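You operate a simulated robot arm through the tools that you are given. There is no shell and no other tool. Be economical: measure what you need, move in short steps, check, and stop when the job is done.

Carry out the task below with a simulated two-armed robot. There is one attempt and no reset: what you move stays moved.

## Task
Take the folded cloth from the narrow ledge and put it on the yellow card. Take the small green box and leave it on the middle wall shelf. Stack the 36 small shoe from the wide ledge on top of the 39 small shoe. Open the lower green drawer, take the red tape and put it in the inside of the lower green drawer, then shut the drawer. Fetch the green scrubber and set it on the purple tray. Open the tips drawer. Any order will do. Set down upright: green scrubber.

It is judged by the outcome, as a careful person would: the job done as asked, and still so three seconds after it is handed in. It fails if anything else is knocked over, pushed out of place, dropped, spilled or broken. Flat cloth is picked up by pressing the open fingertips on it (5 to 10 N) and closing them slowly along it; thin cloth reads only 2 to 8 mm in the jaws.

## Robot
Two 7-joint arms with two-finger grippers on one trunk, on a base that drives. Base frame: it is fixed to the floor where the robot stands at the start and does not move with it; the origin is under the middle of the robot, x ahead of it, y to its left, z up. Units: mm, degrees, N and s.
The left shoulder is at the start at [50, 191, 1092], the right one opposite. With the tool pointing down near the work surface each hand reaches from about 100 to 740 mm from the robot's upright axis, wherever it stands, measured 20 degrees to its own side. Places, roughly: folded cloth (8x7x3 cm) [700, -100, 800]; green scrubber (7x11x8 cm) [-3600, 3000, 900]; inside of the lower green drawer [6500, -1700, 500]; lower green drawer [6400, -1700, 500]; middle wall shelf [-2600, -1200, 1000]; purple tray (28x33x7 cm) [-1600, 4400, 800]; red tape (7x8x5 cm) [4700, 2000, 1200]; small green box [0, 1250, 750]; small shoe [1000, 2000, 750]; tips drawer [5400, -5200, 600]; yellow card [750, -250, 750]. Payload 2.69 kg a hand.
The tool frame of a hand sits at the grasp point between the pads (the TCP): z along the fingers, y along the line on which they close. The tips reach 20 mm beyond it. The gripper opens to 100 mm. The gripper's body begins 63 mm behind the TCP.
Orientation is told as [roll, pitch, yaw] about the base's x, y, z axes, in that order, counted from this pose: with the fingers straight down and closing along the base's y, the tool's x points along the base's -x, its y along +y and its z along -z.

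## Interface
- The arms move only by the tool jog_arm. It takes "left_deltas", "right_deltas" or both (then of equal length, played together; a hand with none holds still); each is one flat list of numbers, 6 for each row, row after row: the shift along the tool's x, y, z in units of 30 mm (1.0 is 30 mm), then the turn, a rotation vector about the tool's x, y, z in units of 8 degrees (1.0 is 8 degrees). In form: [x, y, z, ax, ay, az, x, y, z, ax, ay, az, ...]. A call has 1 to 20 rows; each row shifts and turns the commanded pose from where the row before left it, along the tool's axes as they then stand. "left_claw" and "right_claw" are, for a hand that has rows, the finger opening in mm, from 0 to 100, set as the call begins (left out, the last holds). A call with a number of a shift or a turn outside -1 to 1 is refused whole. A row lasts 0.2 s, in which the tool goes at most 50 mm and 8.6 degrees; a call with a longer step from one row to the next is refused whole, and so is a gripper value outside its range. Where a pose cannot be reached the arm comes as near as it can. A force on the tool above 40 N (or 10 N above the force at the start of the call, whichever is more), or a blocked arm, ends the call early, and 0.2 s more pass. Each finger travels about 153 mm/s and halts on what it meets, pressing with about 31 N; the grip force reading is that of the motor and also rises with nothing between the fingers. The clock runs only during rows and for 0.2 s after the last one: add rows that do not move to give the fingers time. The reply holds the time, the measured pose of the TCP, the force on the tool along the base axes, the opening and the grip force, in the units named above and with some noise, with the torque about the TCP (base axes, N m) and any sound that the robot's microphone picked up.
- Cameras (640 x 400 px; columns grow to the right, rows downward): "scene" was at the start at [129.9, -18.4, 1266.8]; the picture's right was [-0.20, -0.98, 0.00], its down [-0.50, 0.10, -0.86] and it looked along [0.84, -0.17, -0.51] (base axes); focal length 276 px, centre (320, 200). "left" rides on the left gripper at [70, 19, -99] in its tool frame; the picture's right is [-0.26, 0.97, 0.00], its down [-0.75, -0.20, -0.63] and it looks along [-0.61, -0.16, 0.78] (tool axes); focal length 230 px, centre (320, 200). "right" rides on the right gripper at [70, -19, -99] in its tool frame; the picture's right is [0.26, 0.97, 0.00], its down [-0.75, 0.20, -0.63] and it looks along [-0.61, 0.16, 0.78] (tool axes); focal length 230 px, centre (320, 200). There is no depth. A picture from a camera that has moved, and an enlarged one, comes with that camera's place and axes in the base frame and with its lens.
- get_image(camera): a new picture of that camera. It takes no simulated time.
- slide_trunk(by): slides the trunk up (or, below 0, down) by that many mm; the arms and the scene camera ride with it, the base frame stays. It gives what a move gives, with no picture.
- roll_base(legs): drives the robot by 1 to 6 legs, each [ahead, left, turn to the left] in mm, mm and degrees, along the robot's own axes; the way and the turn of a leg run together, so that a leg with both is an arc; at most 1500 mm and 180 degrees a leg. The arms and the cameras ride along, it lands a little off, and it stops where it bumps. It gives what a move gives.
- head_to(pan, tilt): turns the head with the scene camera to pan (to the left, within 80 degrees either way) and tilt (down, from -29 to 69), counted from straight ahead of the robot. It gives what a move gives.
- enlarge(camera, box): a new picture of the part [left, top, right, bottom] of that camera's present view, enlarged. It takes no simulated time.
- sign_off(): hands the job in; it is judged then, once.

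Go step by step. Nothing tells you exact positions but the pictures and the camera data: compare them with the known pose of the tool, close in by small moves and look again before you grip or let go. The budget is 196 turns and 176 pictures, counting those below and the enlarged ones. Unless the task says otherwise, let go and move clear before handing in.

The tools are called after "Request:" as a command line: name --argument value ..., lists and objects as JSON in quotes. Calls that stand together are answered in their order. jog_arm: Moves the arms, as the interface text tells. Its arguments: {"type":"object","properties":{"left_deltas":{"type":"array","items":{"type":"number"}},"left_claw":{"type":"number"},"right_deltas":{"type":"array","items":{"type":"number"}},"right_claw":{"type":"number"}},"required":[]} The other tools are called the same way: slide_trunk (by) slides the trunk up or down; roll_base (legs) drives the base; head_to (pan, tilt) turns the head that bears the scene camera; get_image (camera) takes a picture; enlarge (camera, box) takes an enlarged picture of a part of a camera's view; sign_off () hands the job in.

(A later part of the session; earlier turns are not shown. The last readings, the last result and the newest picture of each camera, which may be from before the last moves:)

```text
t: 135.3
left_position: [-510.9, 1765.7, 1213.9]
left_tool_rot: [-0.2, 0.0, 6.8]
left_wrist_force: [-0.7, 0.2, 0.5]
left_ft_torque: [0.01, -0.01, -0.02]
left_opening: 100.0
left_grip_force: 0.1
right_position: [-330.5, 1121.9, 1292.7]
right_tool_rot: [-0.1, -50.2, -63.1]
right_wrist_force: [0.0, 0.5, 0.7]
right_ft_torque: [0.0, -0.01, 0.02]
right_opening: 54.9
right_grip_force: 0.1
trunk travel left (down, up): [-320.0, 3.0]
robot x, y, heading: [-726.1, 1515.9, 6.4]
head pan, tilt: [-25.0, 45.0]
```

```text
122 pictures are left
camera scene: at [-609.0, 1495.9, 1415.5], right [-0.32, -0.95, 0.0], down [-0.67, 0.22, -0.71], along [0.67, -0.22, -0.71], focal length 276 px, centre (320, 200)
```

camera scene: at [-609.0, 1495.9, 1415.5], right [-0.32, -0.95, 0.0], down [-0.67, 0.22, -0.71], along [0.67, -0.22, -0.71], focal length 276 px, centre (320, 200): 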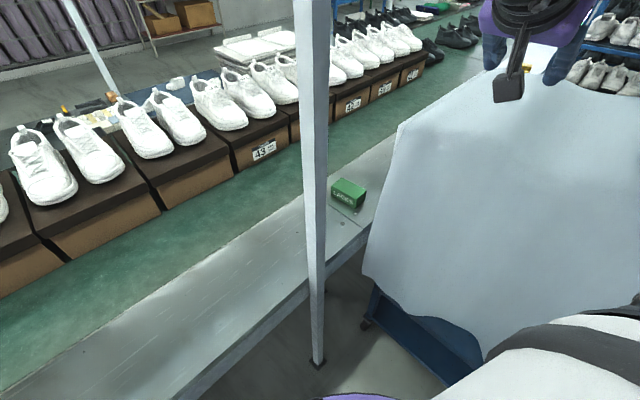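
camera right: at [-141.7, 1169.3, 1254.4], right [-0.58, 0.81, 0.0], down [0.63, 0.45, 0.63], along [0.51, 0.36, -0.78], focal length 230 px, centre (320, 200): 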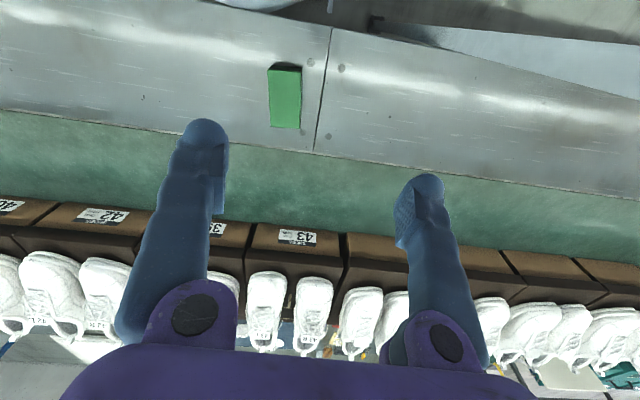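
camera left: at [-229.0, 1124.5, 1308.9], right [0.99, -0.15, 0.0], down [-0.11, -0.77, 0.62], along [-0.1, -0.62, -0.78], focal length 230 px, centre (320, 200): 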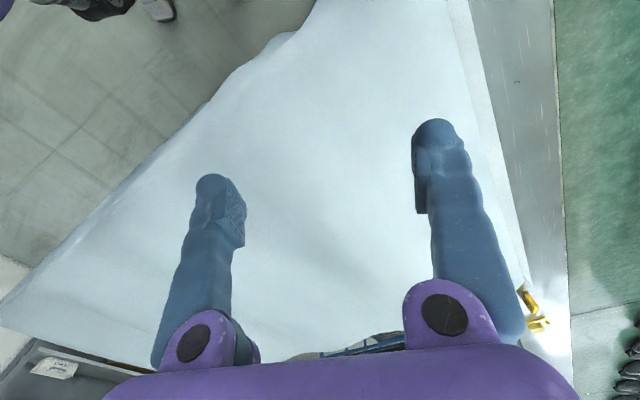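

Now swing forward to beyond the box.

Request:
jog_arm --right_deltas '[-0.273, 0.883, 0.325, 0, 0, 0, -0.273, 0.883, 0.325, 0, 0, 0, -0.273, 0.883, 0.325, 0, 0, 0, -0.273, 0.883, 0.325, 0, 0, 0, -0.273, 0.883, 0.325, 0, 0, 0, -0.273, 0.883, 0.325, 0, 0, 0, -0.273, 0.883, 0.325, 0, 0, 0, -0.273, 0.883, 0.325, 0, 0, 0, -0.273, 0.883, 0.325, 0, 0, 0, -0.273, 0.883, 0.325, 0, 0, 0, -0.273, 0.883, 0.325, 0, 0, 0, -0.273, 0.883, 0.325, 0, 0, 0]'

Request:
get_image --camera "scene"

Request:
get_image --camera "right"

```text
t: 137.9
left_position: [-510.4, 1766.0, 1213.1]
left_tool_rot: [-0.1, 0.1, 6.8]
left_wrist_force: [0.1, 0.2, -0.3]
left_ft_torque: [-0.03, 0.02, 0.05]
left_opening: 100.0
left_grip_force: 0.1
right_position: [21.6, 1128.6, 1289.3]
right_tool_rot: [-0.2, -50.0, -62.9]
right_wrist_force: [-0.8, -0.4, 0.0]
right_ft_torque: [0.04, 0.02, -0.02]
right_opening: 55.0
right_grip_force: 0.1
trunk travel left (down, up): [-320.0, 3.0]
robot x, y, heading: [-726.4, 1518.2, 6.2]
head pan, tilt: [-25.0, 45.0]
```

```text
121 pictures are left
camera scene: at [-608.1, 1496.5, 1415.4], right [-0.32, -0.95, 0.0], down [-0.67, 0.22, -0.71], along [0.67, -0.22, -0.71], focal length 276 px, centre (320, 200)
```

scene: 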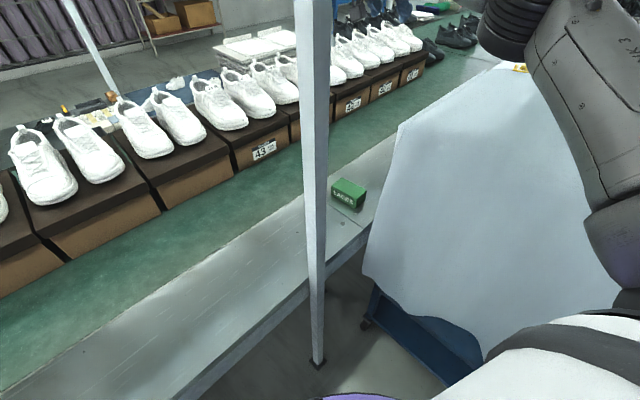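

```text
120 pictures are left
camera right: at [-49.3, 1226.9, 1298.9], right [0.79, 0.58, -0.2], down [0.18, 0.09, 0.98], along [0.59, -0.81, -0.03], focal length 230 px, centre (320, 200)
```

right: 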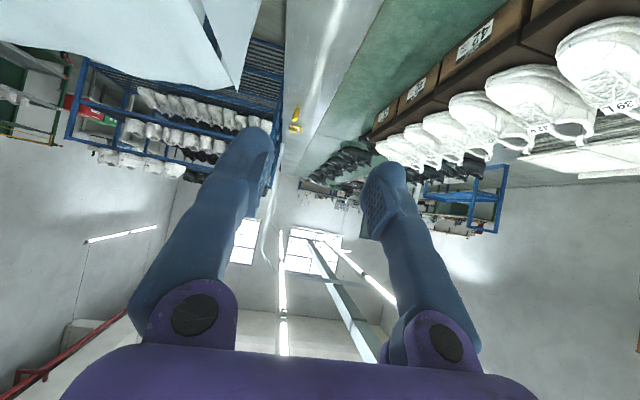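

Hand is beyond the box. Lower the arm partly (the rest with the trunk).

Request:
jog_arm --right_deltas '[0.736, 0, 0.617, 0, 0, 0, 0.736, 0, 0.617, 0, 0, 0, 0.736, 0, 0.617, 0, 0, 0, 0.736, 0, 0.617, 0, 0, 0, 0.736, 0, 0.617, 0, 0, 0, 0.736, 0, 0.617, 0, 0, 0]'

Request:
slide_trunk --by -120

Request:
head_to --pan -35 --tilt 45

Request:
get_image --camera "scene"

Request:
get_image --camera "right"

```text
t: 139.3
left_position: [-510.9, 1765.1, 1214.2]
left_tool_rot: [0.1, 0.1, 6.7]
left_wrist_force: [0.8, -0.8, 0.8]
left_ft_torque: [-0.04, 0.0, 0.0]
left_opening: 100.2
left_grip_force: 0.0
right_position: [22.8, 1126.7, 1116.1]
right_tool_rot: [-0.1, -50.0, -63.0]
right_wrist_force: [-0.6, -0.6, -0.4]
right_ft_torque: [-0.04, 0.01, -0.01]
right_opening: 54.8
right_grip_force: 0.0
trunk travel left (down, up): [-320.0, 3.0]
robot x, y, heading: [-726.7, 1513.5, 6.5]
head pan, tilt: [-25.0, 45.0]
```

```text
t: 140.8
left_position: [-511.4, 1766.0, 1094.3]
left_tool_rot: [-0.1, 0.1, 6.7]
left_wrist_force: [0.1, -0.2, -1.3]
left_ft_torque: [0.0, 0.03, 0.02]
left_opening: 100.2
left_grip_force: 0.1
right_position: [21.7, 1128.0, 996.7]
right_tool_rot: [-0.1, -50.0, -63.1]
right_wrist_force: [0.6, -0.1, 0.1]
right_ft_torque: [0.06, 0.01, 0.0]
right_opening: 54.8
right_grip_force: 0.0
trunk travel left (down, up): [-200.0, 123.0]
robot x, y, heading: [-725.5, 1519.2, 6.8]
head pan, tilt: [-25.0, 45.0]
```

```text
t: 141.6
left_position: [-510.8, 1765.7, 1094.5]
left_tool_rot: [-0.1, 0.0, 6.7]
left_wrist_force: [-0.8, 1.1, -0.2]
left_ft_torque: [0.03, 0.02, 0.01]
left_opening: 100.2
left_grip_force: 0.0
right_position: [22.7, 1128.3, 997.0]
right_tool_rot: [-0.2, -50.0, -63.0]
right_wrist_force: [-0.3, -0.3, 1.0]
right_ft_torque: [0.0, 0.01, 0.01]
right_opening: 55.2
right_grip_force: 0.1
trunk travel left (down, up): [-200.0, 123.0]
robot x, y, heading: [-727.2, 1518.3, 6.6]
head pan, tilt: [-35.0, 45.0]
```

```text
119 pictures are left
camera scene: at [-614.6, 1482.6, 1295.5], right [-0.48, -0.88, 0.0], down [-0.62, 0.34, -0.71], along [0.62, -0.34, -0.71], focal length 276 px, centre (320, 200)
```

scene: 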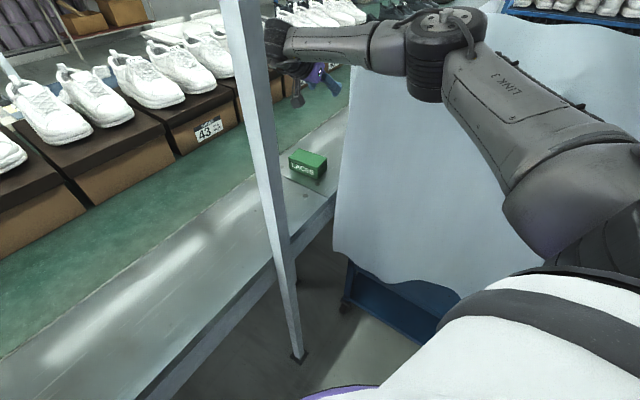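

```text
118 pictures are left
camera right: at [-48.2, 1226.5, 1006.8], right [0.79, 0.58, -0.2], down [0.18, 0.09, 0.98], along [0.59, -0.81, -0.03], focal length 230 px, centre (320, 200)
```

right: 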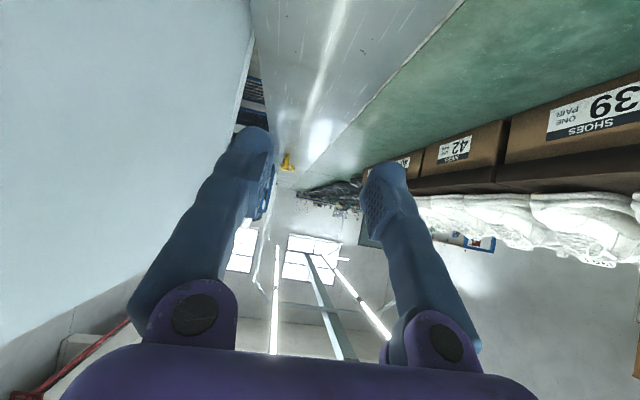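

Clearance looks fine. Continue down with the trunk and look.

Request:
slide_trunk --by -110

Request:
get_image --camera "scene"

Request:
get_image --camera "right"

```text
t: 143.0
left_position: [-513.5, 1768.8, 983.4]
left_tool_rot: [-0.4, -0.1, 6.7]
left_wrist_force: [0.5, -0.3, -0.2]
left_ft_torque: [-0.01, -0.01, 0.0]
left_opening: 99.8
left_grip_force: 0.1
right_position: [19.7, 1133.2, 891.7]
right_tool_rot: [-0.2, -50.4, -62.9]
right_wrist_force: [-0.5, 0.3, -0.4]
right_ft_torque: [0.02, 0.0, -0.01]
right_opening: 54.9
right_grip_force: 0.1
trunk travel left (down, up): [-90.0, 233.0]
robot x, y, heading: [-727.5, 1517.3, 6.6]
head pan, tilt: [-35.0, 45.0]
```

```text
117 pictures are left
camera scene: at [-618.5, 1487.4, 1185.9], right [-0.48, -0.88, 0.0], down [-0.62, 0.33, -0.71], along [0.62, -0.34, -0.7], focal length 276 px, centre (320, 200)
```

scene: 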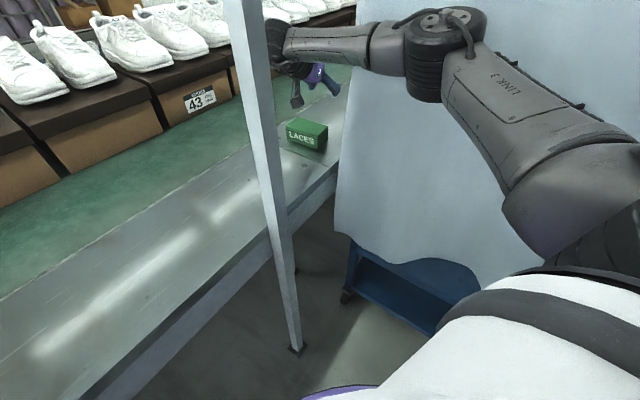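

```text
116 pictures are left
camera right: at [-50.9, 1230.9, 900.4], right [0.79, 0.59, -0.2], down [0.18, 0.1, 0.98], along [0.59, -0.8, -0.03], focal length 230 px, centre (320, 200)
```

right: 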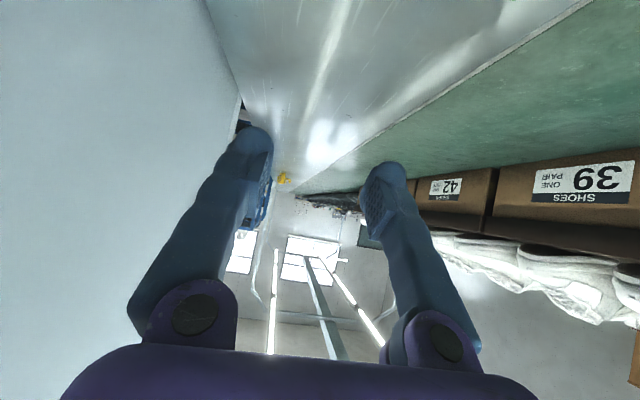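

The robot body shifted a few mm: something (forearm) is touching the sheet. I'll raise again, shift the base for a more favourable angle, and retry.

Request:
slide_trunk --by 110

Request:
roll_base --legs '[[16, 70, 0]]'

Request:
enlarge --camera "scene" --box '[200, 0, 500, 188]'

```text
t: 144.4
left_position: [-509.8, 1764.2, 1094.4]
left_tool_rot: [-0.2, 0.1, 6.7]
left_wrist_force: [-0.4, -0.6, 0.2]
left_ft_torque: [0.01, -0.03, 0.01]
left_opening: 100.1
left_grip_force: 0.0
right_position: [23.9, 1126.1, 998.3]
right_tool_rot: [-0.1, -50.0, -63.2]
right_wrist_force: [0.5, 0.3, 0.0]
right_ft_torque: [-0.05, 0.0, 0.01]
right_opening: 55.0
right_grip_force: 0.1
trunk travel left (down, up): [-200.0, 123.0]
robot x, y, heading: [-729.6, 1519.6, 6.6]
head pan, tilt: [-35.0, 45.0]
```

```text
t: 145.7
left_position: [-503.3, 1836.0, 1093.1]
left_tool_rot: [-0.1, 0.1, 6.7]
left_wrist_force: [-1.0, -0.2, 0.1]
left_ft_torque: [-0.02, 0.01, -0.01]
left_opening: 100.0
left_grip_force: 0.1
right_position: [30.9, 1199.4, 996.6]
right_tool_rot: [-0.1, -50.1, -62.8]
right_wrist_force: [0.0, -0.8, -0.3]
right_ft_torque: [-0.02, 0.01, 0.01]
right_opening: 54.8
right_grip_force: 0.1
trunk travel left (down, up): [-200.0, 123.0]
robot x, y, heading: [-717.0, 1587.3, 6.7]
head pan, tilt: [-35.0, 45.0]
```

```text
2.13 times, centred on (350, 94) of scene
camera zoom: at [-606.7, 1554.3, 1295.5], right [-0.48, -0.88, 0.0], down [-0.62, 0.34, -0.71], along [0.62, -0.34, -0.71], focal length 588 px, centre (256, 426)
```

zoom: 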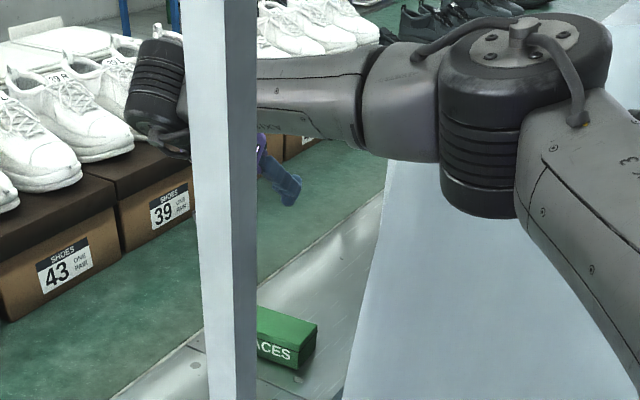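

Request:
jog_arm --right_deltas '[0, 0, 0, 0, -0.5, 0, -0.54, -0.63, 0.74, 0, 0, 0, -0.54, -0.63, 0.74, 0, 0, 0]'

Request:
slide_trunk --by -100

Request:
get_image --camera "scene"

```text
t: 146.5
left_position: [-503.0, 1837.1, 1093.0]
left_tool_rot: [-0.1, 0.1, 6.7]
left_wrist_force: [1.0, -0.4, 0.0]
left_ft_torque: [-0.03, 0.01, -0.01]
left_opening: 100.1
left_grip_force: 0.1
right_position: [22.7, 1135.1, 998.4]
right_tool_rot: [0.0, -54.1, -63.0]
right_wrist_force: [0.2, 0.4, -0.2]
right_ft_torque: [0.01, 0.05, 0.0]
right_opening: 54.9
right_grip_force: 0.1
trunk travel left (down, up): [-200.0, 123.0]
robot x, y, heading: [-714.9, 1585.2, 6.6]
head pan, tilt: [-35.0, 45.0]
```

```text
t: 147.8
left_position: [-503.8, 1838.4, 993.7]
left_tool_rot: [0.0, 0.1, 6.9]
left_wrist_force: [0.3, 0.6, -0.7]
left_ft_torque: [0.01, -0.02, 0.04]
left_opening: 100.0
left_grip_force: 0.1
right_position: [21.1, 1134.6, 899.5]
right_tool_rot: [-0.1, -53.9, -62.9]
right_wrist_force: [-0.5, 0.4, 0.1]
right_ft_torque: [0.01, -0.03, -0.04]
right_opening: 55.1
right_grip_force: 0.0
trunk travel left (down, up): [-100.0, 223.0]
robot x, y, heading: [-720.4, 1590.2, 6.7]
head pan, tilt: [-35.0, 45.0]
```

```text
114 pictures are left
camera scene: at [-607.0, 1553.8, 1195.6], right [-0.48, -0.88, 0.0], down [-0.62, 0.34, -0.71], along [0.62, -0.34, -0.71], focal length 276 px, centre (320, 200)
```

scene: 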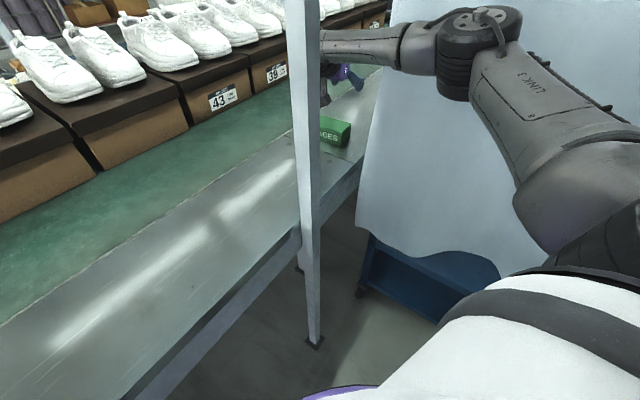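

No contact this time. Shift slightly and continue down to hook height.

Request:
jog_arm --right_deltas '[-0.2, 0, 0.27, 0, 0, 0]'

Request:
slide_trunk --by -70

Request:
enlarge --camera "scene" --box '[270, 0, 470, 125]'

Request:
get_image --camera "right"

```text
t: 148.2
left_position: [-503.9, 1837.3, 993.5]
left_tool_rot: [0.0, 0.1, 6.8]
left_wrist_force: [0.3, -0.1, 0.8]
left_ft_torque: [0.03, -0.02, -0.02]
left_opening: 100.1
left_grip_force: 0.1
right_position: [26.3, 1125.8, 898.2]
right_tool_rot: [-0.2, -54.0, -62.9]
right_wrist_force: [0.9, 1.0, 0.2]
right_ft_torque: [0.01, 0.02, -0.01]
right_opening: 55.2
right_grip_force: 0.1
trunk travel left (down, up): [-100.0, 223.0]
robot x, y, heading: [-719.7, 1587.3, 6.9]
head pan, tilt: [-35.0, 45.0]
```

```text
t: 149.3
left_position: [-504.0, 1836.6, 924.5]
left_tool_rot: [0.0, 0.2, 6.9]
left_wrist_force: [0.0, -1.0, -0.5]
left_ft_torque: [0.01, -0.01, -0.02]
left_opening: 99.8
left_grip_force: 0.1
right_position: [26.4, 1124.0, 828.5]
right_tool_rot: [-0.1, -54.1, -63.0]
right_wrist_force: [-0.3, 0.1, 0.0]
right_ft_torque: [0.0, 0.0, 0.02]
right_opening: 55.1
right_grip_force: 0.1
trunk travel left (down, up): [-30.0, 293.0]
robot x, y, heading: [-718.7, 1588.5, 6.5]
head pan, tilt: [-35.0, 45.0]
```

```text
3.20 times, centred on (370, 62) of scene
camera zoom: at [-607.0, 1553.8, 1125.5], right [-0.48, -0.88, 0.0], down [-0.62, 0.34, -0.71], along [0.62, -0.34, -0.71], focal length 885 px, centre (160, 640)
```

zoom: 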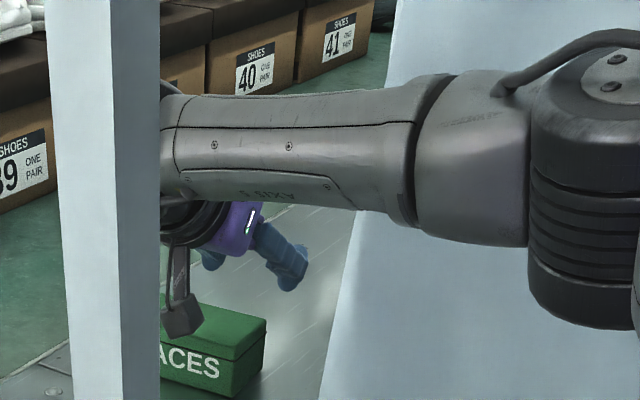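

```text
112 pictures are left
camera right: at [-45.4, 1224.2, 830.1], right [0.79, 0.57, -0.21], down [0.15, 0.15, 0.98], along [0.59, -0.81, 0.04], focal length 230 px, centre (320, 200)
```

right: 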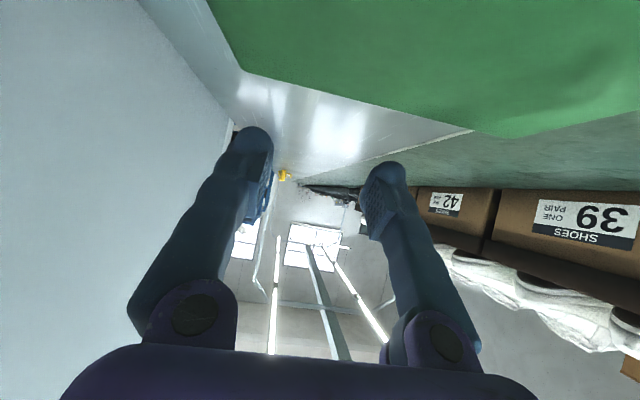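

The wrist camera block would hit the box in this orientation. I'll rise and flip the hand 180° about the finger axis so the camera is on top.

Request:
slide_trunk --by 90

Request:
jog_arm --right_deltas '[0, 0, 0, 0, 0, -1, 0, 0, 0, 0, 0, -1, 0, 0, 0, 0, 0, -1, 0, 0, 0, 0, 0, -1, 0, 0, 0, 0, 0, -1, 0, 0, 0, 0, 0, -1, 0, 0, 0, 0, 0, -1, 0, 0, 0, 0, 0, -1, 0, 0, 0, 0, 0, -1, 0, 0, 0, 0, 0, -1]'

Request:
get_image --camera "scene"

```text
t: 150.6
left_position: [-503.9, 1837.3, 1014.1]
left_tool_rot: [0.0, 0.1, 6.8]
left_wrist_force: [0.0, 0.3, 1.0]
left_ft_torque: [-0.02, 0.0, -0.04]
left_opening: 100.0
left_grip_force: 0.2
right_position: [26.2, 1125.1, 917.8]
right_tool_rot: [-0.2, -54.0, -62.9]
right_wrist_force: [0.3, -0.1, -0.5]
right_ft_torque: [0.0, -0.04, 0.0]
right_opening: 54.8
right_grip_force: 0.0
trunk travel left (down, up): [-120.0, 203.0]
robot x, y, heading: [-723.9, 1588.5, 6.5]
head pan, tilt: [-35.0, 45.0]
```

```text
t: 152.8
left_position: [-503.1, 1837.0, 1014.7]
left_tool_rot: [0.1, 0.1, 6.7]
left_wrist_force: [0.0, 0.8, -0.8]
left_ft_torque: [0.02, 0.0, -0.02]
left_opening: 100.2
left_grip_force: 0.1
right_position: [26.1, 1125.1, 919.0]
right_tool_rot: [-53.6, -8.0, 21.2]
right_wrist_force: [0.1, 0.4, -0.7]
right_ft_torque: [-0.01, 0.0, 0.03]
right_opening: 54.7
right_grip_force: 0.1
trunk travel left (down, up): [-120.0, 203.0]
robot x, y, heading: [-718.7, 1589.6, 6.6]
head pan, tilt: [-35.0, 45.0]
```

```text
111 pictures are left
camera scene: at [-606.8, 1553.8, 1215.5], right [-0.48, -0.88, 0.0], down [-0.62, 0.34, -0.71], along [0.62, -0.34, -0.71], focal length 276 px, centre (320, 200)
```

scene: 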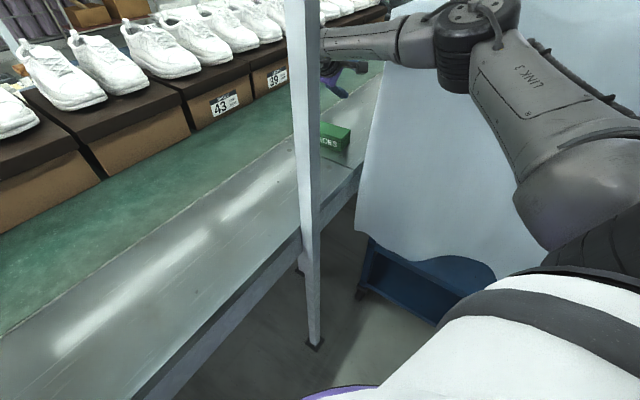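

Works so far; finish the flip.

Request:
jog_arm --right_deltas '[0, 0, 0, 0, 0, -1, 0, 0, 0, 0, 0, -1, 0, 0, 0, 0, 0, -1, 0, 0, 0, 0, 0, -1, 0, 0, 0, 0, 0, -1, 0, 0, 0, 0, 0, -1, 0, 0, 0, 0, 0, -1, 0, 0, 0, 0, 0, -1, 0, 0, 0, 0, 0, -1, 0, 0, 0, 0, 0, -1, 0, 0, 0, 0, 0, -1, 0, 0, 0, 0, 0, -1, 0, 0, 0, 0, 0, -0.5]'

Request:
get_image --camera "right"

Request:
get_image --camera "scene"

```text
t: 155.6
left_position: [-503.9, 1837.1, 1013.8]
left_tool_rot: [0.0, 0.0, 6.8]
left_wrist_force: [-0.8, -0.4, -0.6]
left_ft_torque: [0.0, -0.01, -0.01]
left_opening: 100.1
left_grip_force: 0.0
right_position: [26.0, 1125.0, 918.7]
right_tool_rot: [-54.0, 1.7, 28.2]
right_wrist_force: [-0.6, -0.6, -0.5]
right_ft_torque: [-0.02, -0.01, -0.02]
right_opening: 55.0
right_grip_force: 0.1
right hand out of reach, approached as far as the arm can: row 2, 3, 4, 5, 6, 7, 8, 9, 10, 11, 12, 13
trunk travel left (down, up): [-120.0, 203.0]
robot x, y, heading: [-721.9, 1585.9, 6.6]
head pan, tilt: [-35.0, 45.0]
```

```text
110 pictures are left
camera right: at [-65.7, 1153.8, 994.0], right [-0.52, 0.37, -0.77], down [0.37, 0.91, 0.19], along [0.77, -0.19, -0.61], focal length 230 px, centre (320, 200)
```

right: 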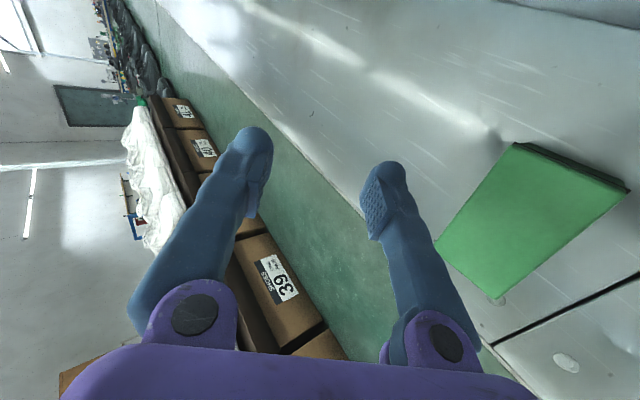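

```text
109 pictures are left
camera scene: at [-606.8, 1553.8, 1215.5], right [-0.48, -0.88, 0.0], down [-0.62, 0.34, -0.71], along [0.62, -0.34, -0.71], focal length 276 px, centre (320, 200)
```

scene: 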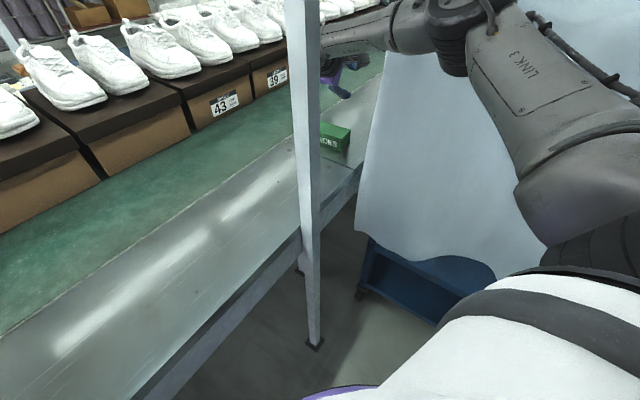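

The wrist limit leaves it in a useful pose: camera clear, so a closed-finger "poker" works. Close the fingers and lower.

Request:
jog_arm --right_deltas '[0, 0, 0, 0, 0, 0, 0, 0, 0, 0, 0, 0, 0, 0, 0, 0, 0, 0]' --right_claw 0

Request:
slide_trunk --by -90

Request:
get_image --camera "right"

Request:
enlarge --camera "scene" --box '[270, 0, 470, 125]'

```text
t: 156.3
left_position: [-503.5, 1837.0, 1013.8]
left_tool_rot: [0.1, 0.0, 6.8]
left_wrist_force: [0.2, -0.9, -1.0]
left_ft_torque: [0.01, -0.03, -0.03]
left_opening: 99.9
left_grip_force: 0.1
right_position: [25.6, 1125.8, 919.6]
right_tool_rot: [-54.0, 1.7, 28.1]
right_wrist_force: [-0.9, -0.1, -0.4]
right_ft_torque: [0.01, 0.0, 0.0]
right_opening: 0.0
right_grip_force: 29.7
trunk travel left (down, up): [-120.0, 203.0]
robot x, y, heading: [-720.0, 1587.8, 6.5]
head pan, tilt: [-35.0, 45.0]
```

```text
t: 157.6
left_position: [-504.7, 1836.1, 923.9]
left_tool_rot: [0.0, 0.1, 6.8]
left_wrist_force: [0.6, 0.5, -0.8]
left_ft_torque: [0.01, -0.02, -0.01]
left_opening: 99.9
left_grip_force: 0.0
right_position: [26.8, 1125.6, 828.2]
right_tool_rot: [-54.0, 1.6, 28.1]
right_wrist_force: [0.0, 0.7, 0.5]
right_ft_torque: [-0.06, 0.01, -0.01]
right_opening: 0.0
right_grip_force: 29.4
trunk travel left (down, up): [-30.0, 293.0]
robot x, y, heading: [-717.6, 1590.2, 7.0]
head pan, tilt: [-35.0, 45.0]
```

```text
108 pictures are left
camera right: at [-65.8, 1153.8, 904.2], right [-0.52, 0.37, -0.77], down [0.37, 0.91, 0.19], along [0.77, -0.19, -0.61], focal length 230 px, centre (320, 200)
```

right: 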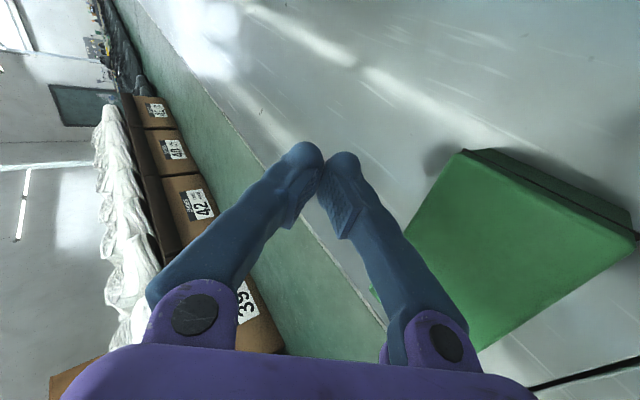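

```text
3.20 times, centred on (370, 62) of scene
camera zoom: at [-607.0, 1553.8, 1125.6], right [-0.48, -0.88, 0.0], down [-0.62, 0.34, -0.71], along [0.62, -0.34, -0.71], focal length 885 px, centre (160, 640)
```

zoom: 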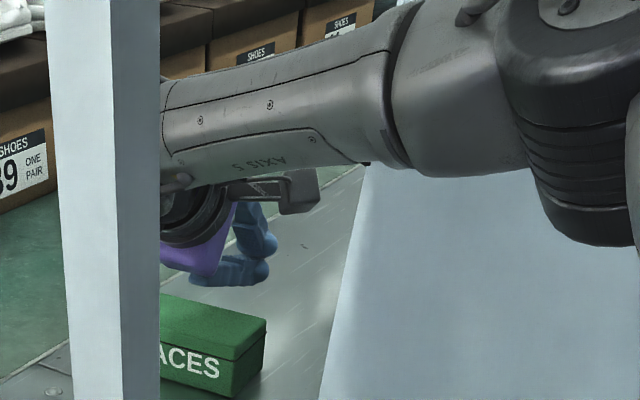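

Finger is right behind the box. Lower the remaining ~27 mm, then look.

Request:
slide_trunk --by -28

Request:
get_image --camera "right"

```text
t: 158.3
left_position: [-503.2, 1835.8, 896.6]
left_tool_rot: [0.0, 0.2, 6.8]
left_wrist_force: [0.0, 0.2, -0.1]
left_ft_torque: [0.01, -0.01, -0.02]
left_opening: 100.1
left_grip_force: 0.0
right_position: [26.2, 1125.3, 800.7]
right_tool_rot: [-54.0, 1.7, 28.1]
right_wrist_force: [0.5, -0.7, 1.0]
right_ft_torque: [0.07, 0.0, 0.0]
right_opening: 0.0
right_grip_force: 29.1
trunk travel left (down, up): [-2.0, 321.0]
robot x, y, heading: [-720.0, 1586.3, 6.4]
head pan, tilt: [-35.0, 45.0]
```

```text
106 pictures are left
camera right: at [-65.7, 1153.8, 876.2], right [-0.52, 0.37, -0.77], down [0.37, 0.91, 0.19], along [0.77, -0.19, -0.61], focal length 230 px, centre (320, 200)
```

right: 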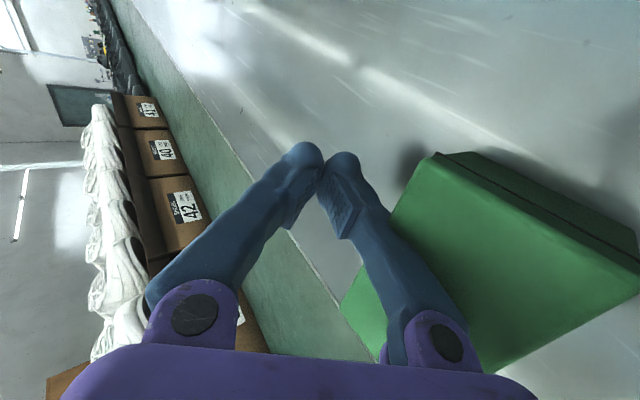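

No contact forces. Pull in the +u direction gently.

Request:
jog_arm --right_deltas '[0, 0.3, -0.4, 0, 0, 0, 0, 0.3, -0.4, 0, 0, 0, 0, 0.3, -0.4, 0, 0, 0]'

Request:
get_image --camera "right"

Request:
head_to --pan -20 --tilt 45

Request:
get_image --camera "scene"

```text
t: 159.1
left_position: [-504.5, 1837.4, 895.5]
left_tool_rot: [-0.1, 0.1, 6.8]
left_wrist_force: [-0.4, -0.4, -0.6]
left_ft_torque: [-0.01, -0.01, 0.0]
left_opening: 100.2
left_grip_force: 0.0
right_position: [4.0, 1165.6, 802.2]
right_tool_rot: [-54.2, 1.7, 28.1]
right_wrist_force: [0.5, -1.5, 4.5]
right_ft_torque: [0.18, 0.03, -0.01]
right_opening: 0.0
right_grip_force: 29.9
trunk travel left (down, up): [-2.0, 321.0]
robot x, y, heading: [-716.2, 1591.1, 6.3]
head pan, tilt: [-35.0, 45.0]
```

```text
105 pictures are left
camera right: at [-87.2, 1194.1, 876.0], right [-0.51, 0.37, -0.77], down [0.37, 0.91, 0.19], along [0.77, -0.19, -0.6], focal length 230 px, centre (320, 200)
```

right: 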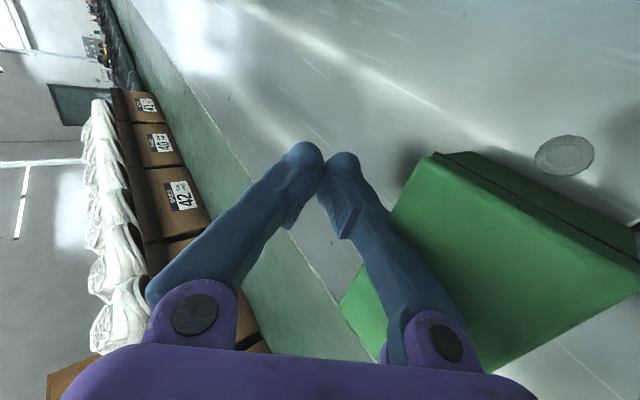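

```text
t: 159.9
left_position: [-502.7, 1837.4, 895.4]
left_tool_rot: [-0.1, 0.0, 6.8]
left_wrist_force: [0.7, -0.3, 0.3]
left_ft_torque: [0.02, -0.03, -0.02]
left_opening: 100.0
left_grip_force: 0.0
right_position: [5.6, 1164.2, 801.2]
right_tool_rot: [-54.1, 1.7, 28.1]
right_wrist_force: [0.4, -0.8, 6.0]
right_ft_torque: [0.19, 0.07, 0.0]
right_opening: 0.0
right_grip_force: 29.7
trunk travel left (down, up): [-2.0, 321.0]
robot x, y, heading: [-721.3, 1588.0, 6.5]
head pan, tilt: [-20.0, 45.0]
```

```text
104 pictures are left
camera scene: at [-599.7, 1573.8, 1097.6], right [-0.23, -0.97, 0.0], down [-0.69, 0.16, -0.71], along [0.69, -0.16, -0.71], focal length 276 px, centre (320, 200)
```

scene: 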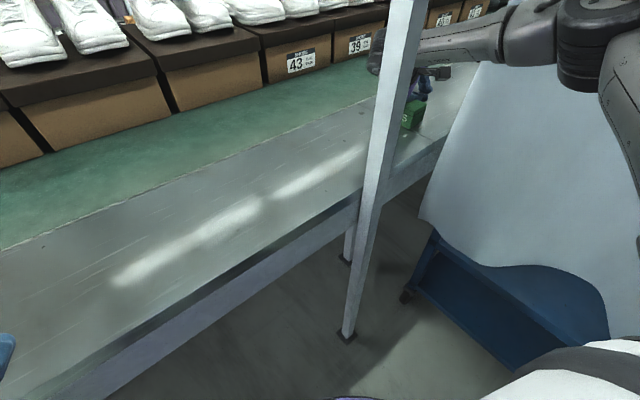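

The box slides along nicely (moved ~46 mm). Pull another 40 mm.

Request:
jog_arm --right_deltas '[0, 0.27, -0.37, 0, 0, 0, 0, 0.27, -0.37, 0, 0, 0, 0, 0.27, -0.37, 0, 0, 0]'

Request:
enlarge --camera "scene" --box '[340, 0, 540, 125]'

```text
t: 160.7
left_position: [-503.8, 1837.0, 896.5]
left_tool_rot: [-0.2, 0.1, 6.8]
left_wrist_force: [1.1, 0.8, -0.6]
left_ft_torque: [-0.02, 0.03, -0.02]
left_opening: 100.3
left_grip_force: 0.2
right_position: [-15.4, 1202.0, 801.3]
right_tool_rot: [-54.2, 1.6, 28.1]
right_wrist_force: [1.7, -3.0, 10.5]
right_ft_torque: [0.36, 0.08, -0.05]
right_opening: 0.0
right_grip_force: 29.5
trunk travel left (down, up): [-2.0, 321.0]
robot x, y, heading: [-720.2, 1589.6, 6.3]
head pan, tilt: [-20.0, 45.0]
```

```text
3.20 times, centred on (440, 62) of scene
camera zoom: at [-600.0, 1574.0, 1097.7], right [-0.23, -0.97, 0.0], down [-0.69, 0.16, -0.71], along [0.69, -0.16, -0.71], focal length 885 px, centre (-64, 640)
```

zoom: 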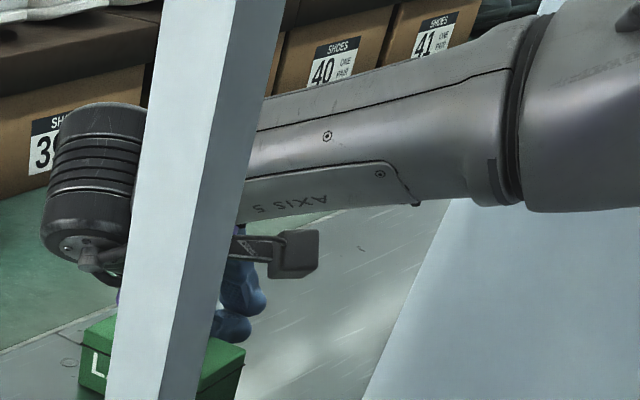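

Box is now ~88 mm further along. Back the finger off, raise, and turn the hand upright above the box.

Request:
jog_arm --right_deltas '[0, -0.3, 0.4, 0, 0, 0]'

Request:
slide_trunk --by 150

Request:
jog_arm --right_deltas '[0, 0.24, -0.33, -0.965, 0, 0, 0, 0.285, -0.295, -0.965, 0, 0, 0, 0.32, -0.25, -0.965, 0, 0, 0, 0.355, -0.205, -0.965, 0, 0, 0, 0.38, -0.16, -0.965, 0, 0, 0, 0.395, -0.106, -0.965, 0, 0, 0, 0.406, -0.057, -0.965, 0, 0]' --right_claw 100

Request:
get_image --camera "right"

Request:
get_image --camera "scene"

```text
t: 161.1
left_position: [-503.6, 1836.7, 896.6]
left_tool_rot: [-0.1, 0.1, 6.9]
left_wrist_force: [0.9, 0.0, -0.6]
left_ft_torque: [-0.01, 0.0, -0.01]
left_opening: 99.8
left_grip_force: 0.1
right_position: [-7.4, 1188.7, 798.4]
right_tool_rot: [-54.0, 1.8, 28.2]
right_wrist_force: [0.4, 0.8, 1.9]
right_ft_torque: [0.11, 0.03, -0.03]
right_opening: 0.1
right_grip_force: 29.1
trunk travel left (down, up): [-2.0, 321.0]
robot x, y, heading: [-719.2, 1584.1, 6.4]
head pan, tilt: [-20.0, 45.0]
```

```text
t: 162.8
left_position: [-503.7, 1837.2, 1045.1]
left_tool_rot: [0.0, 0.2, 6.7]
left_wrist_force: [-0.4, 0.1, 0.1]
left_ft_torque: [-0.03, -0.01, -0.02]
left_opening: 100.0
left_grip_force: 0.1
right_position: [-8.1, 1187.0, 949.1]
right_tool_rot: [-54.0, 1.7, 28.1]
right_wrist_force: [0.5, 0.2, 0.2]
right_ft_torque: [0.01, 0.03, 0.01]
right_opening: 0.0
right_grip_force: 29.6
trunk travel left (down, up): [-152.0, 171.0]
robot x, y, heading: [-722.9, 1592.2, 6.4]
head pan, tilt: [-20.0, 45.0]
```

```text
t: 164.4
left_position: [-504.0, 1837.3, 1046.0]
left_tool_rot: [0.0, 0.1, 6.7]
left_wrist_force: [0.1, -0.2, -0.4]
left_ft_torque: [-0.01, 0.0, 0.0]
left_opening: 100.0
left_grip_force: 0.0
right_position: [-21.8, 1215.0, 948.5]
right_tool_rot: [-34.8, 1.5, 27.9]
right_wrist_force: [0.5, -0.3, 0.0]
right_ft_torque: [0.01, 0.0, 0.0]
right_opening: 100.1
right_grip_force: 0.0
right hand out of reach, approached as far as the arm can: row 3, 4, 5, 6, 7
trunk travel left (down, up): [-152.0, 171.0]
robot x, y, heading: [-719.9, 1591.0, 7.0]
head pan, tilt: [-20.0, 45.0]
```

```text
102 pictures are left
camera right: at [-101.0, 1219.1, 1042.4], right [-0.61, 0.57, -0.54], down [0.43, 0.82, 0.38], along [0.67, 0.0, -0.75], focal length 230 px, centre (320, 200)
```

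right: 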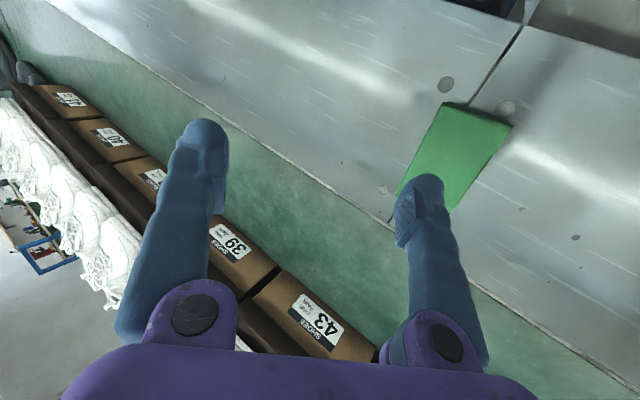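

```text
101 pictures are left
camera scene: at [-599.2, 1573.6, 1247.5], right [-0.23, -0.97, 0.0], down [-0.69, 0.16, -0.71], along [0.69, -0.16, -0.71], focal length 276 px, centre (320, 200)
```

scene: 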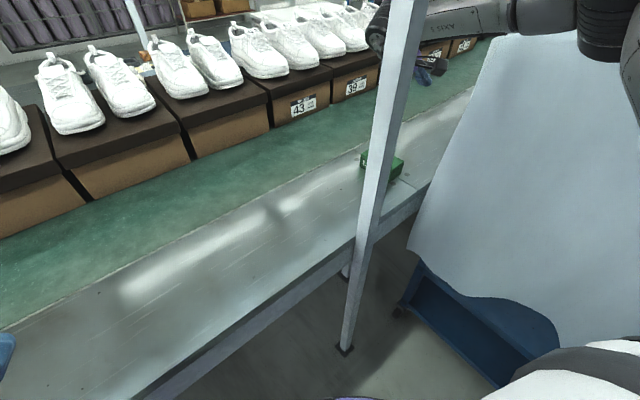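

The wrist limits at 35° tilt here. I'll use that tilt to drag the box another ~35 mm, then reposition the base for an upright grasp.

Request:
jog_arm --right_deltas '[0, -0.22, 0.15, 0, 0, 0, 0, 0, 0, 0, 0, 0, 0, 0, 0, 0, 0, 0, 0, 0, 0, 0, 0, 0]' --right_claw 0

Request:
slide_trunk --by -110

Request:
get_image --camera "right"

```text
t: 165.4
left_position: [-503.4, 1837.3, 1046.4]
left_tool_rot: [0.0, 0.2, 6.8]
left_wrist_force: [-0.4, 0.3, -0.7]
left_ft_torque: [-0.01, -0.01, 0.0]
left_opening: 99.5
left_grip_force: 0.0
right_position: [-21.8, 1215.0, 949.2]
right_tool_rot: [-34.8, 1.6, 28.1]
right_wrist_force: [0.0, 0.7, -0.3]
right_ft_torque: [0.02, 0.04, 0.01]
right_opening: 0.1
right_grip_force: 29.6
right hand out of reach, approached as far as the arm can: row 1
trunk travel left (down, up): [-152.0, 171.0]
robot x, y, heading: [-718.0, 1589.5, 6.6]
head pan, tilt: [-20.0, 45.0]
```

```text
t: 166.9
left_position: [-504.1, 1836.4, 935.7]
left_tool_rot: [0.0, 0.1, 6.7]
left_wrist_force: [0.3, 0.5, -0.4]
left_ft_torque: [-0.02, 0.04, -0.01]
left_opening: 100.1
left_grip_force: 0.0
right_position: [-21.5, 1214.9, 839.6]
right_tool_rot: [-34.9, 1.6, 28.1]
right_wrist_force: [0.0, 0.0, -0.4]
right_ft_torque: [-0.02, 0.03, 0.0]
right_opening: 0.1
right_grip_force: 29.5
trunk travel left (down, up): [-42.0, 281.0]
robot x, y, heading: [-719.3, 1588.3, 6.7]
head pan, tilt: [-20.0, 45.0]
```

```text
100 pictures are left
camera right: at [-101.1, 1219.1, 932.5], right [-0.61, 0.57, -0.54], down [0.43, 0.82, 0.38], along [0.67, 0.0, -0.75], focal length 230 px, centre (320, 200)
```

right: 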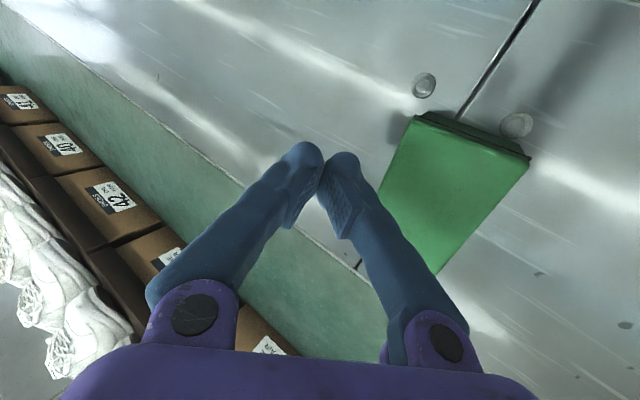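

Finger is a bit tight to the box edge; nudge the base ~12 mm away, then lower.

Request:
roll_base --legs '[[4, -12, 0]]'

Request:
slide_trunk --by -40

Request:
get_image --camera "right"

```text
t: 167.7
left_position: [-496.8, 1825.8, 936.2]
left_tool_rot: [0.0, 0.2, 6.8]
left_wrist_force: [-1.0, 0.1, 0.0]
left_ft_torque: [0.0, -0.01, -0.01]
left_opening: 99.6
left_grip_force: 0.0
right_position: [-16.8, 1202.7, 838.3]
right_tool_rot: [-34.9, 1.7, 28.0]
right_wrist_force: [0.4, -0.4, 0.0]
right_ft_torque: [-0.02, -0.01, -0.01]
right_opening: 0.0
right_grip_force: 29.6
trunk travel left (down, up): [-42.0, 281.0]
robot x, y, heading: [-712.8, 1577.2, 6.7]
head pan, tilt: [-20.0, 45.0]
```

```text
t: 168.5
left_position: [-498.5, 1826.3, 894.3]
left_tool_rot: [0.1, 0.1, 6.7]
left_wrist_force: [-0.2, 0.7, -0.5]
left_ft_torque: [-0.02, -0.01, -0.01]
left_opening: 100.2
left_grip_force: 0.0
right_position: [-15.9, 1203.8, 798.9]
right_tool_rot: [-34.9, 1.7, 28.0]
right_wrist_force: [-0.6, 0.2, 0.0]
right_ft_torque: [0.0, -0.02, 0.01]
right_opening: 0.2
right_grip_force: 29.1
trunk travel left (down, up): [-2.0, 321.0]
robot x, y, heading: [-713.3, 1578.2, 6.9]
head pan, tilt: [-20.0, 45.0]
```

```text
99 pictures are left
camera right: at [-95.8, 1207.6, 892.5], right [-0.61, 0.57, -0.54], down [0.43, 0.82, 0.38], along [0.67, 0.0, -0.75], focal length 230 px, centre (320, 200)
```

right: 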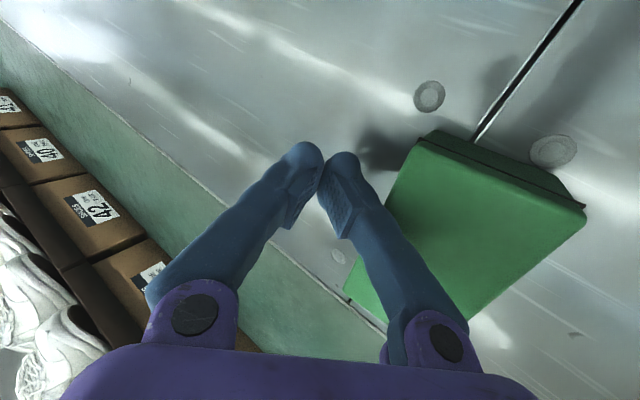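

In place; drag +u 55 mm.

Request:
jog_arm --right_deltas '[0, 0.5, -0.35, 0, 0, 0, 0, 0.5, -0.35, 0, 0, 0, 0, 0.5, -0.35, 0, 0, 0]'

Request:
get_image --camera "right"

Request:
get_image --camera "scene"

```text
t: 169.3
left_position: [-498.5, 1825.1, 896.4]
left_tool_rot: [0.0, 0.2, 6.9]
left_wrist_force: [0.6, -0.5, 0.2]
left_ft_torque: [0.0, 0.02, 0.02]
left_opening: 100.1
left_grip_force: 0.1
right_position: [-41.5, 1252.7, 800.2]
right_tool_rot: [-34.8, 1.6, 28.0]
right_wrist_force: [0.4, 0.3, 0.6]
right_ft_torque: [0.01, 0.01, -0.01]
right_opening: 0.2
right_grip_force: 28.9
trunk travel left (down, up): [-2.0, 321.0]
robot x, y, heading: [-716.1, 1573.6, 6.7]
head pan, tilt: [-20.0, 45.0]
```

```text
98 pictures are left
camera right: at [-120.7, 1256.7, 893.0], right [-0.61, 0.57, -0.54], down [0.43, 0.82, 0.38], along [0.66, 0.0, -0.75], focal length 230 px, centre (320, 200)
```

right: 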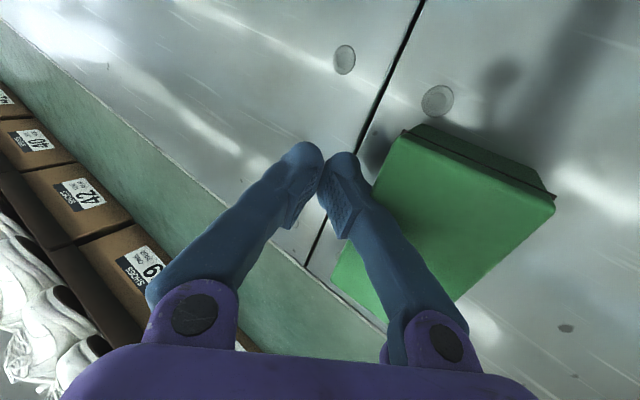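

```text
97 pictures are left
camera scene: at [-593.9, 1562.2, 1097.5], right [-0.23, -0.97, 0.0], down [-0.69, 0.16, -0.71], along [0.69, -0.16, -0.71], focal length 276 px, centre (320, 200)
```

scene: 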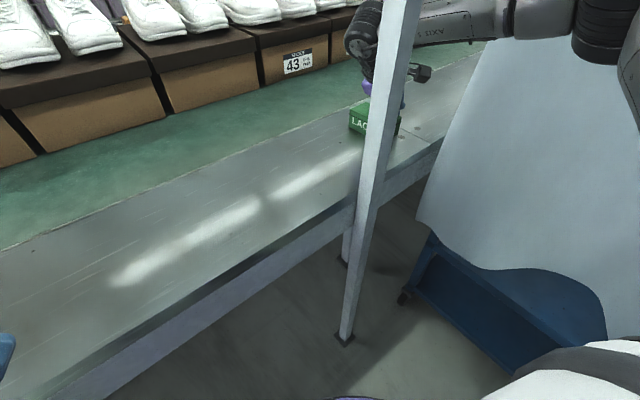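

Box is now at u≈1188. Back off, raise the trunk fully, shift the base, and untilt the hand.

Request:
jog_arm --right_deltas '[0, -0.4, 0.28, 0, 0, 0]'

Request:
slide_trunk --by 290

Request:
roll_base --legs '[[-31, -88, 0]]'

Request:
jog_arm --right_deltas '[0, 0.2, -0.1, -0.9, 0, 0, 0, 0.2, -0.1, -0.9, 0, 0, 0, 0.2, -0.1, -0.9, 0, 0, 0, 0.2, 0, -0.9, 0, 0, 0, 0.2, 0, -0.75, 0, 0]' --right_claw 100

Request:
get_image --camera "right"

Request:
get_image --camera "scene"

```text
t: 169.7
left_position: [-498.3, 1825.6, 895.9]
left_tool_rot: [-0.1, 0.1, 6.8]
left_wrist_force: [-0.3, 2.1, -0.3]
left_ft_torque: [0.0, -0.01, 0.0]
left_opening: 100.1
left_grip_force: 0.0
right_position: [-35.7, 1238.8, 800.1]
right_tool_rot: [-34.8, 1.6, 28.0]
right_wrist_force: [0.5, -0.8, -0.2]
right_ft_torque: [-0.02, -0.01, -0.03]
right_opening: 0.2
right_grip_force: 29.6
trunk travel left (down, up): [-2.0, 321.0]
robot x, y, heading: [-712.5, 1577.9, 6.7]
head pan, tilt: [-20.0, 45.0]
```

```text
t: 172.6
left_position: [-497.5, 1824.6, 1186.5]
left_tool_rot: [0.1, 0.1, 6.8]
left_wrist_force: [0.1, -1.3, 0.1]
left_ft_torque: [-0.02, -0.01, 0.0]
left_opening: 99.8
left_grip_force: 0.1
right_position: [-34.9, 1239.9, 1089.6]
right_tool_rot: [-34.8, 1.6, 28.0]
right_wrist_force: [-0.1, 0.8, 0.2]
right_ft_torque: [0.0, -0.01, -0.03]
right_opening: 0.0
right_grip_force: 29.5
trunk travel left (down, up): [-292.0, 31.0]
robot x, y, heading: [-714.7, 1578.1, 6.6]
head pan, tilt: [-20.0, 45.0]
```

```text
t: 174.1
left_position: [-520.2, 1736.0, 1185.0]
left_tool_rot: [0.0, 0.0, 6.8]
left_wrist_force: [0.7, -0.4, 0.2]
left_ft_torque: [0.02, -0.01, 0.02]
left_opening: 99.9
left_grip_force: 0.0
right_position: [-55.1, 1150.7, 1089.5]
right_tool_rot: [-34.8, 1.7, 28.0]
right_wrist_force: [-0.9, 0.1, 0.7]
right_ft_torque: [0.01, 0.02, 0.02]
right_opening: 0.0
right_grip_force: 29.9
trunk travel left (down, up): [-292.0, 31.0]
robot x, y, heading: [-736.0, 1486.4, 6.6]
head pan, tilt: [-20.0, 45.0]
```

```text
t: 175.3
left_position: [-519.2, 1735.2, 1186.1]
left_tool_rot: [-0.1, 0.1, 6.7]
left_wrist_force: [0.6, 0.2, 0.3]
left_ft_torque: [-0.02, -0.01, -0.04]
left_opening: 99.9
left_grip_force: 0.0
right_position: [-84.9, 1154.7, 1080.3]
right_tool_rot: [-20.4, 1.6, 28.2]
right_wrist_force: [-0.6, -1.0, -0.5]
right_ft_torque: [-0.06, -0.03, 0.0]
right_opening: 99.9
right_grip_force: 0.1
right hand out of reach, approached as far as the arm can: row 2, 3, 4, 5
trunk travel left (down, up): [-292.0, 31.0]
robot x, y, heading: [-736.9, 1485.6, 6.6]
head pan, tilt: [-20.0, 45.0]
```

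```text
96 pictures are left
camera right: at [-152.7, 1138.3, 1180.0], right [-0.66, 0.67, -0.33], down [0.48, 0.72, 0.5], along [0.57, 0.17, -0.8], focal length 230 px, centre (320, 200)
```

right: 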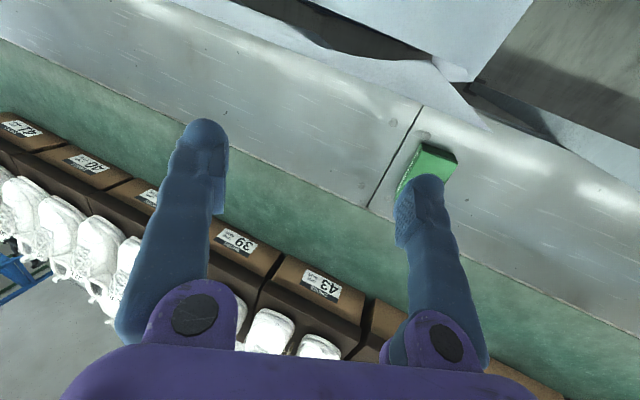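

```text
95 pictures are left
camera scene: at [-614.2, 1473.2, 1387.4], right [-0.23, -0.97, 0.0], down [-0.69, 0.16, -0.71], along [0.69, -0.16, -0.71], focal length 276 px, centre (320, 200)
```

scene: 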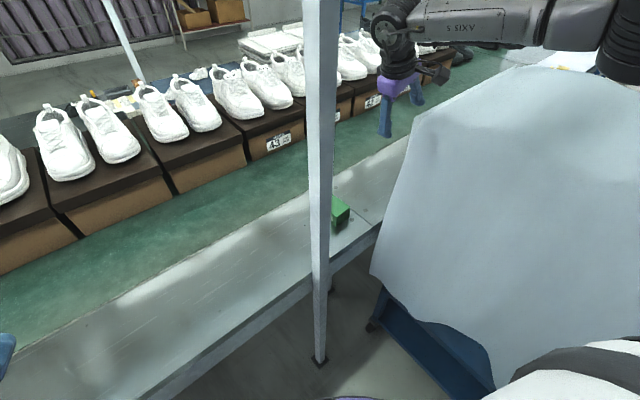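

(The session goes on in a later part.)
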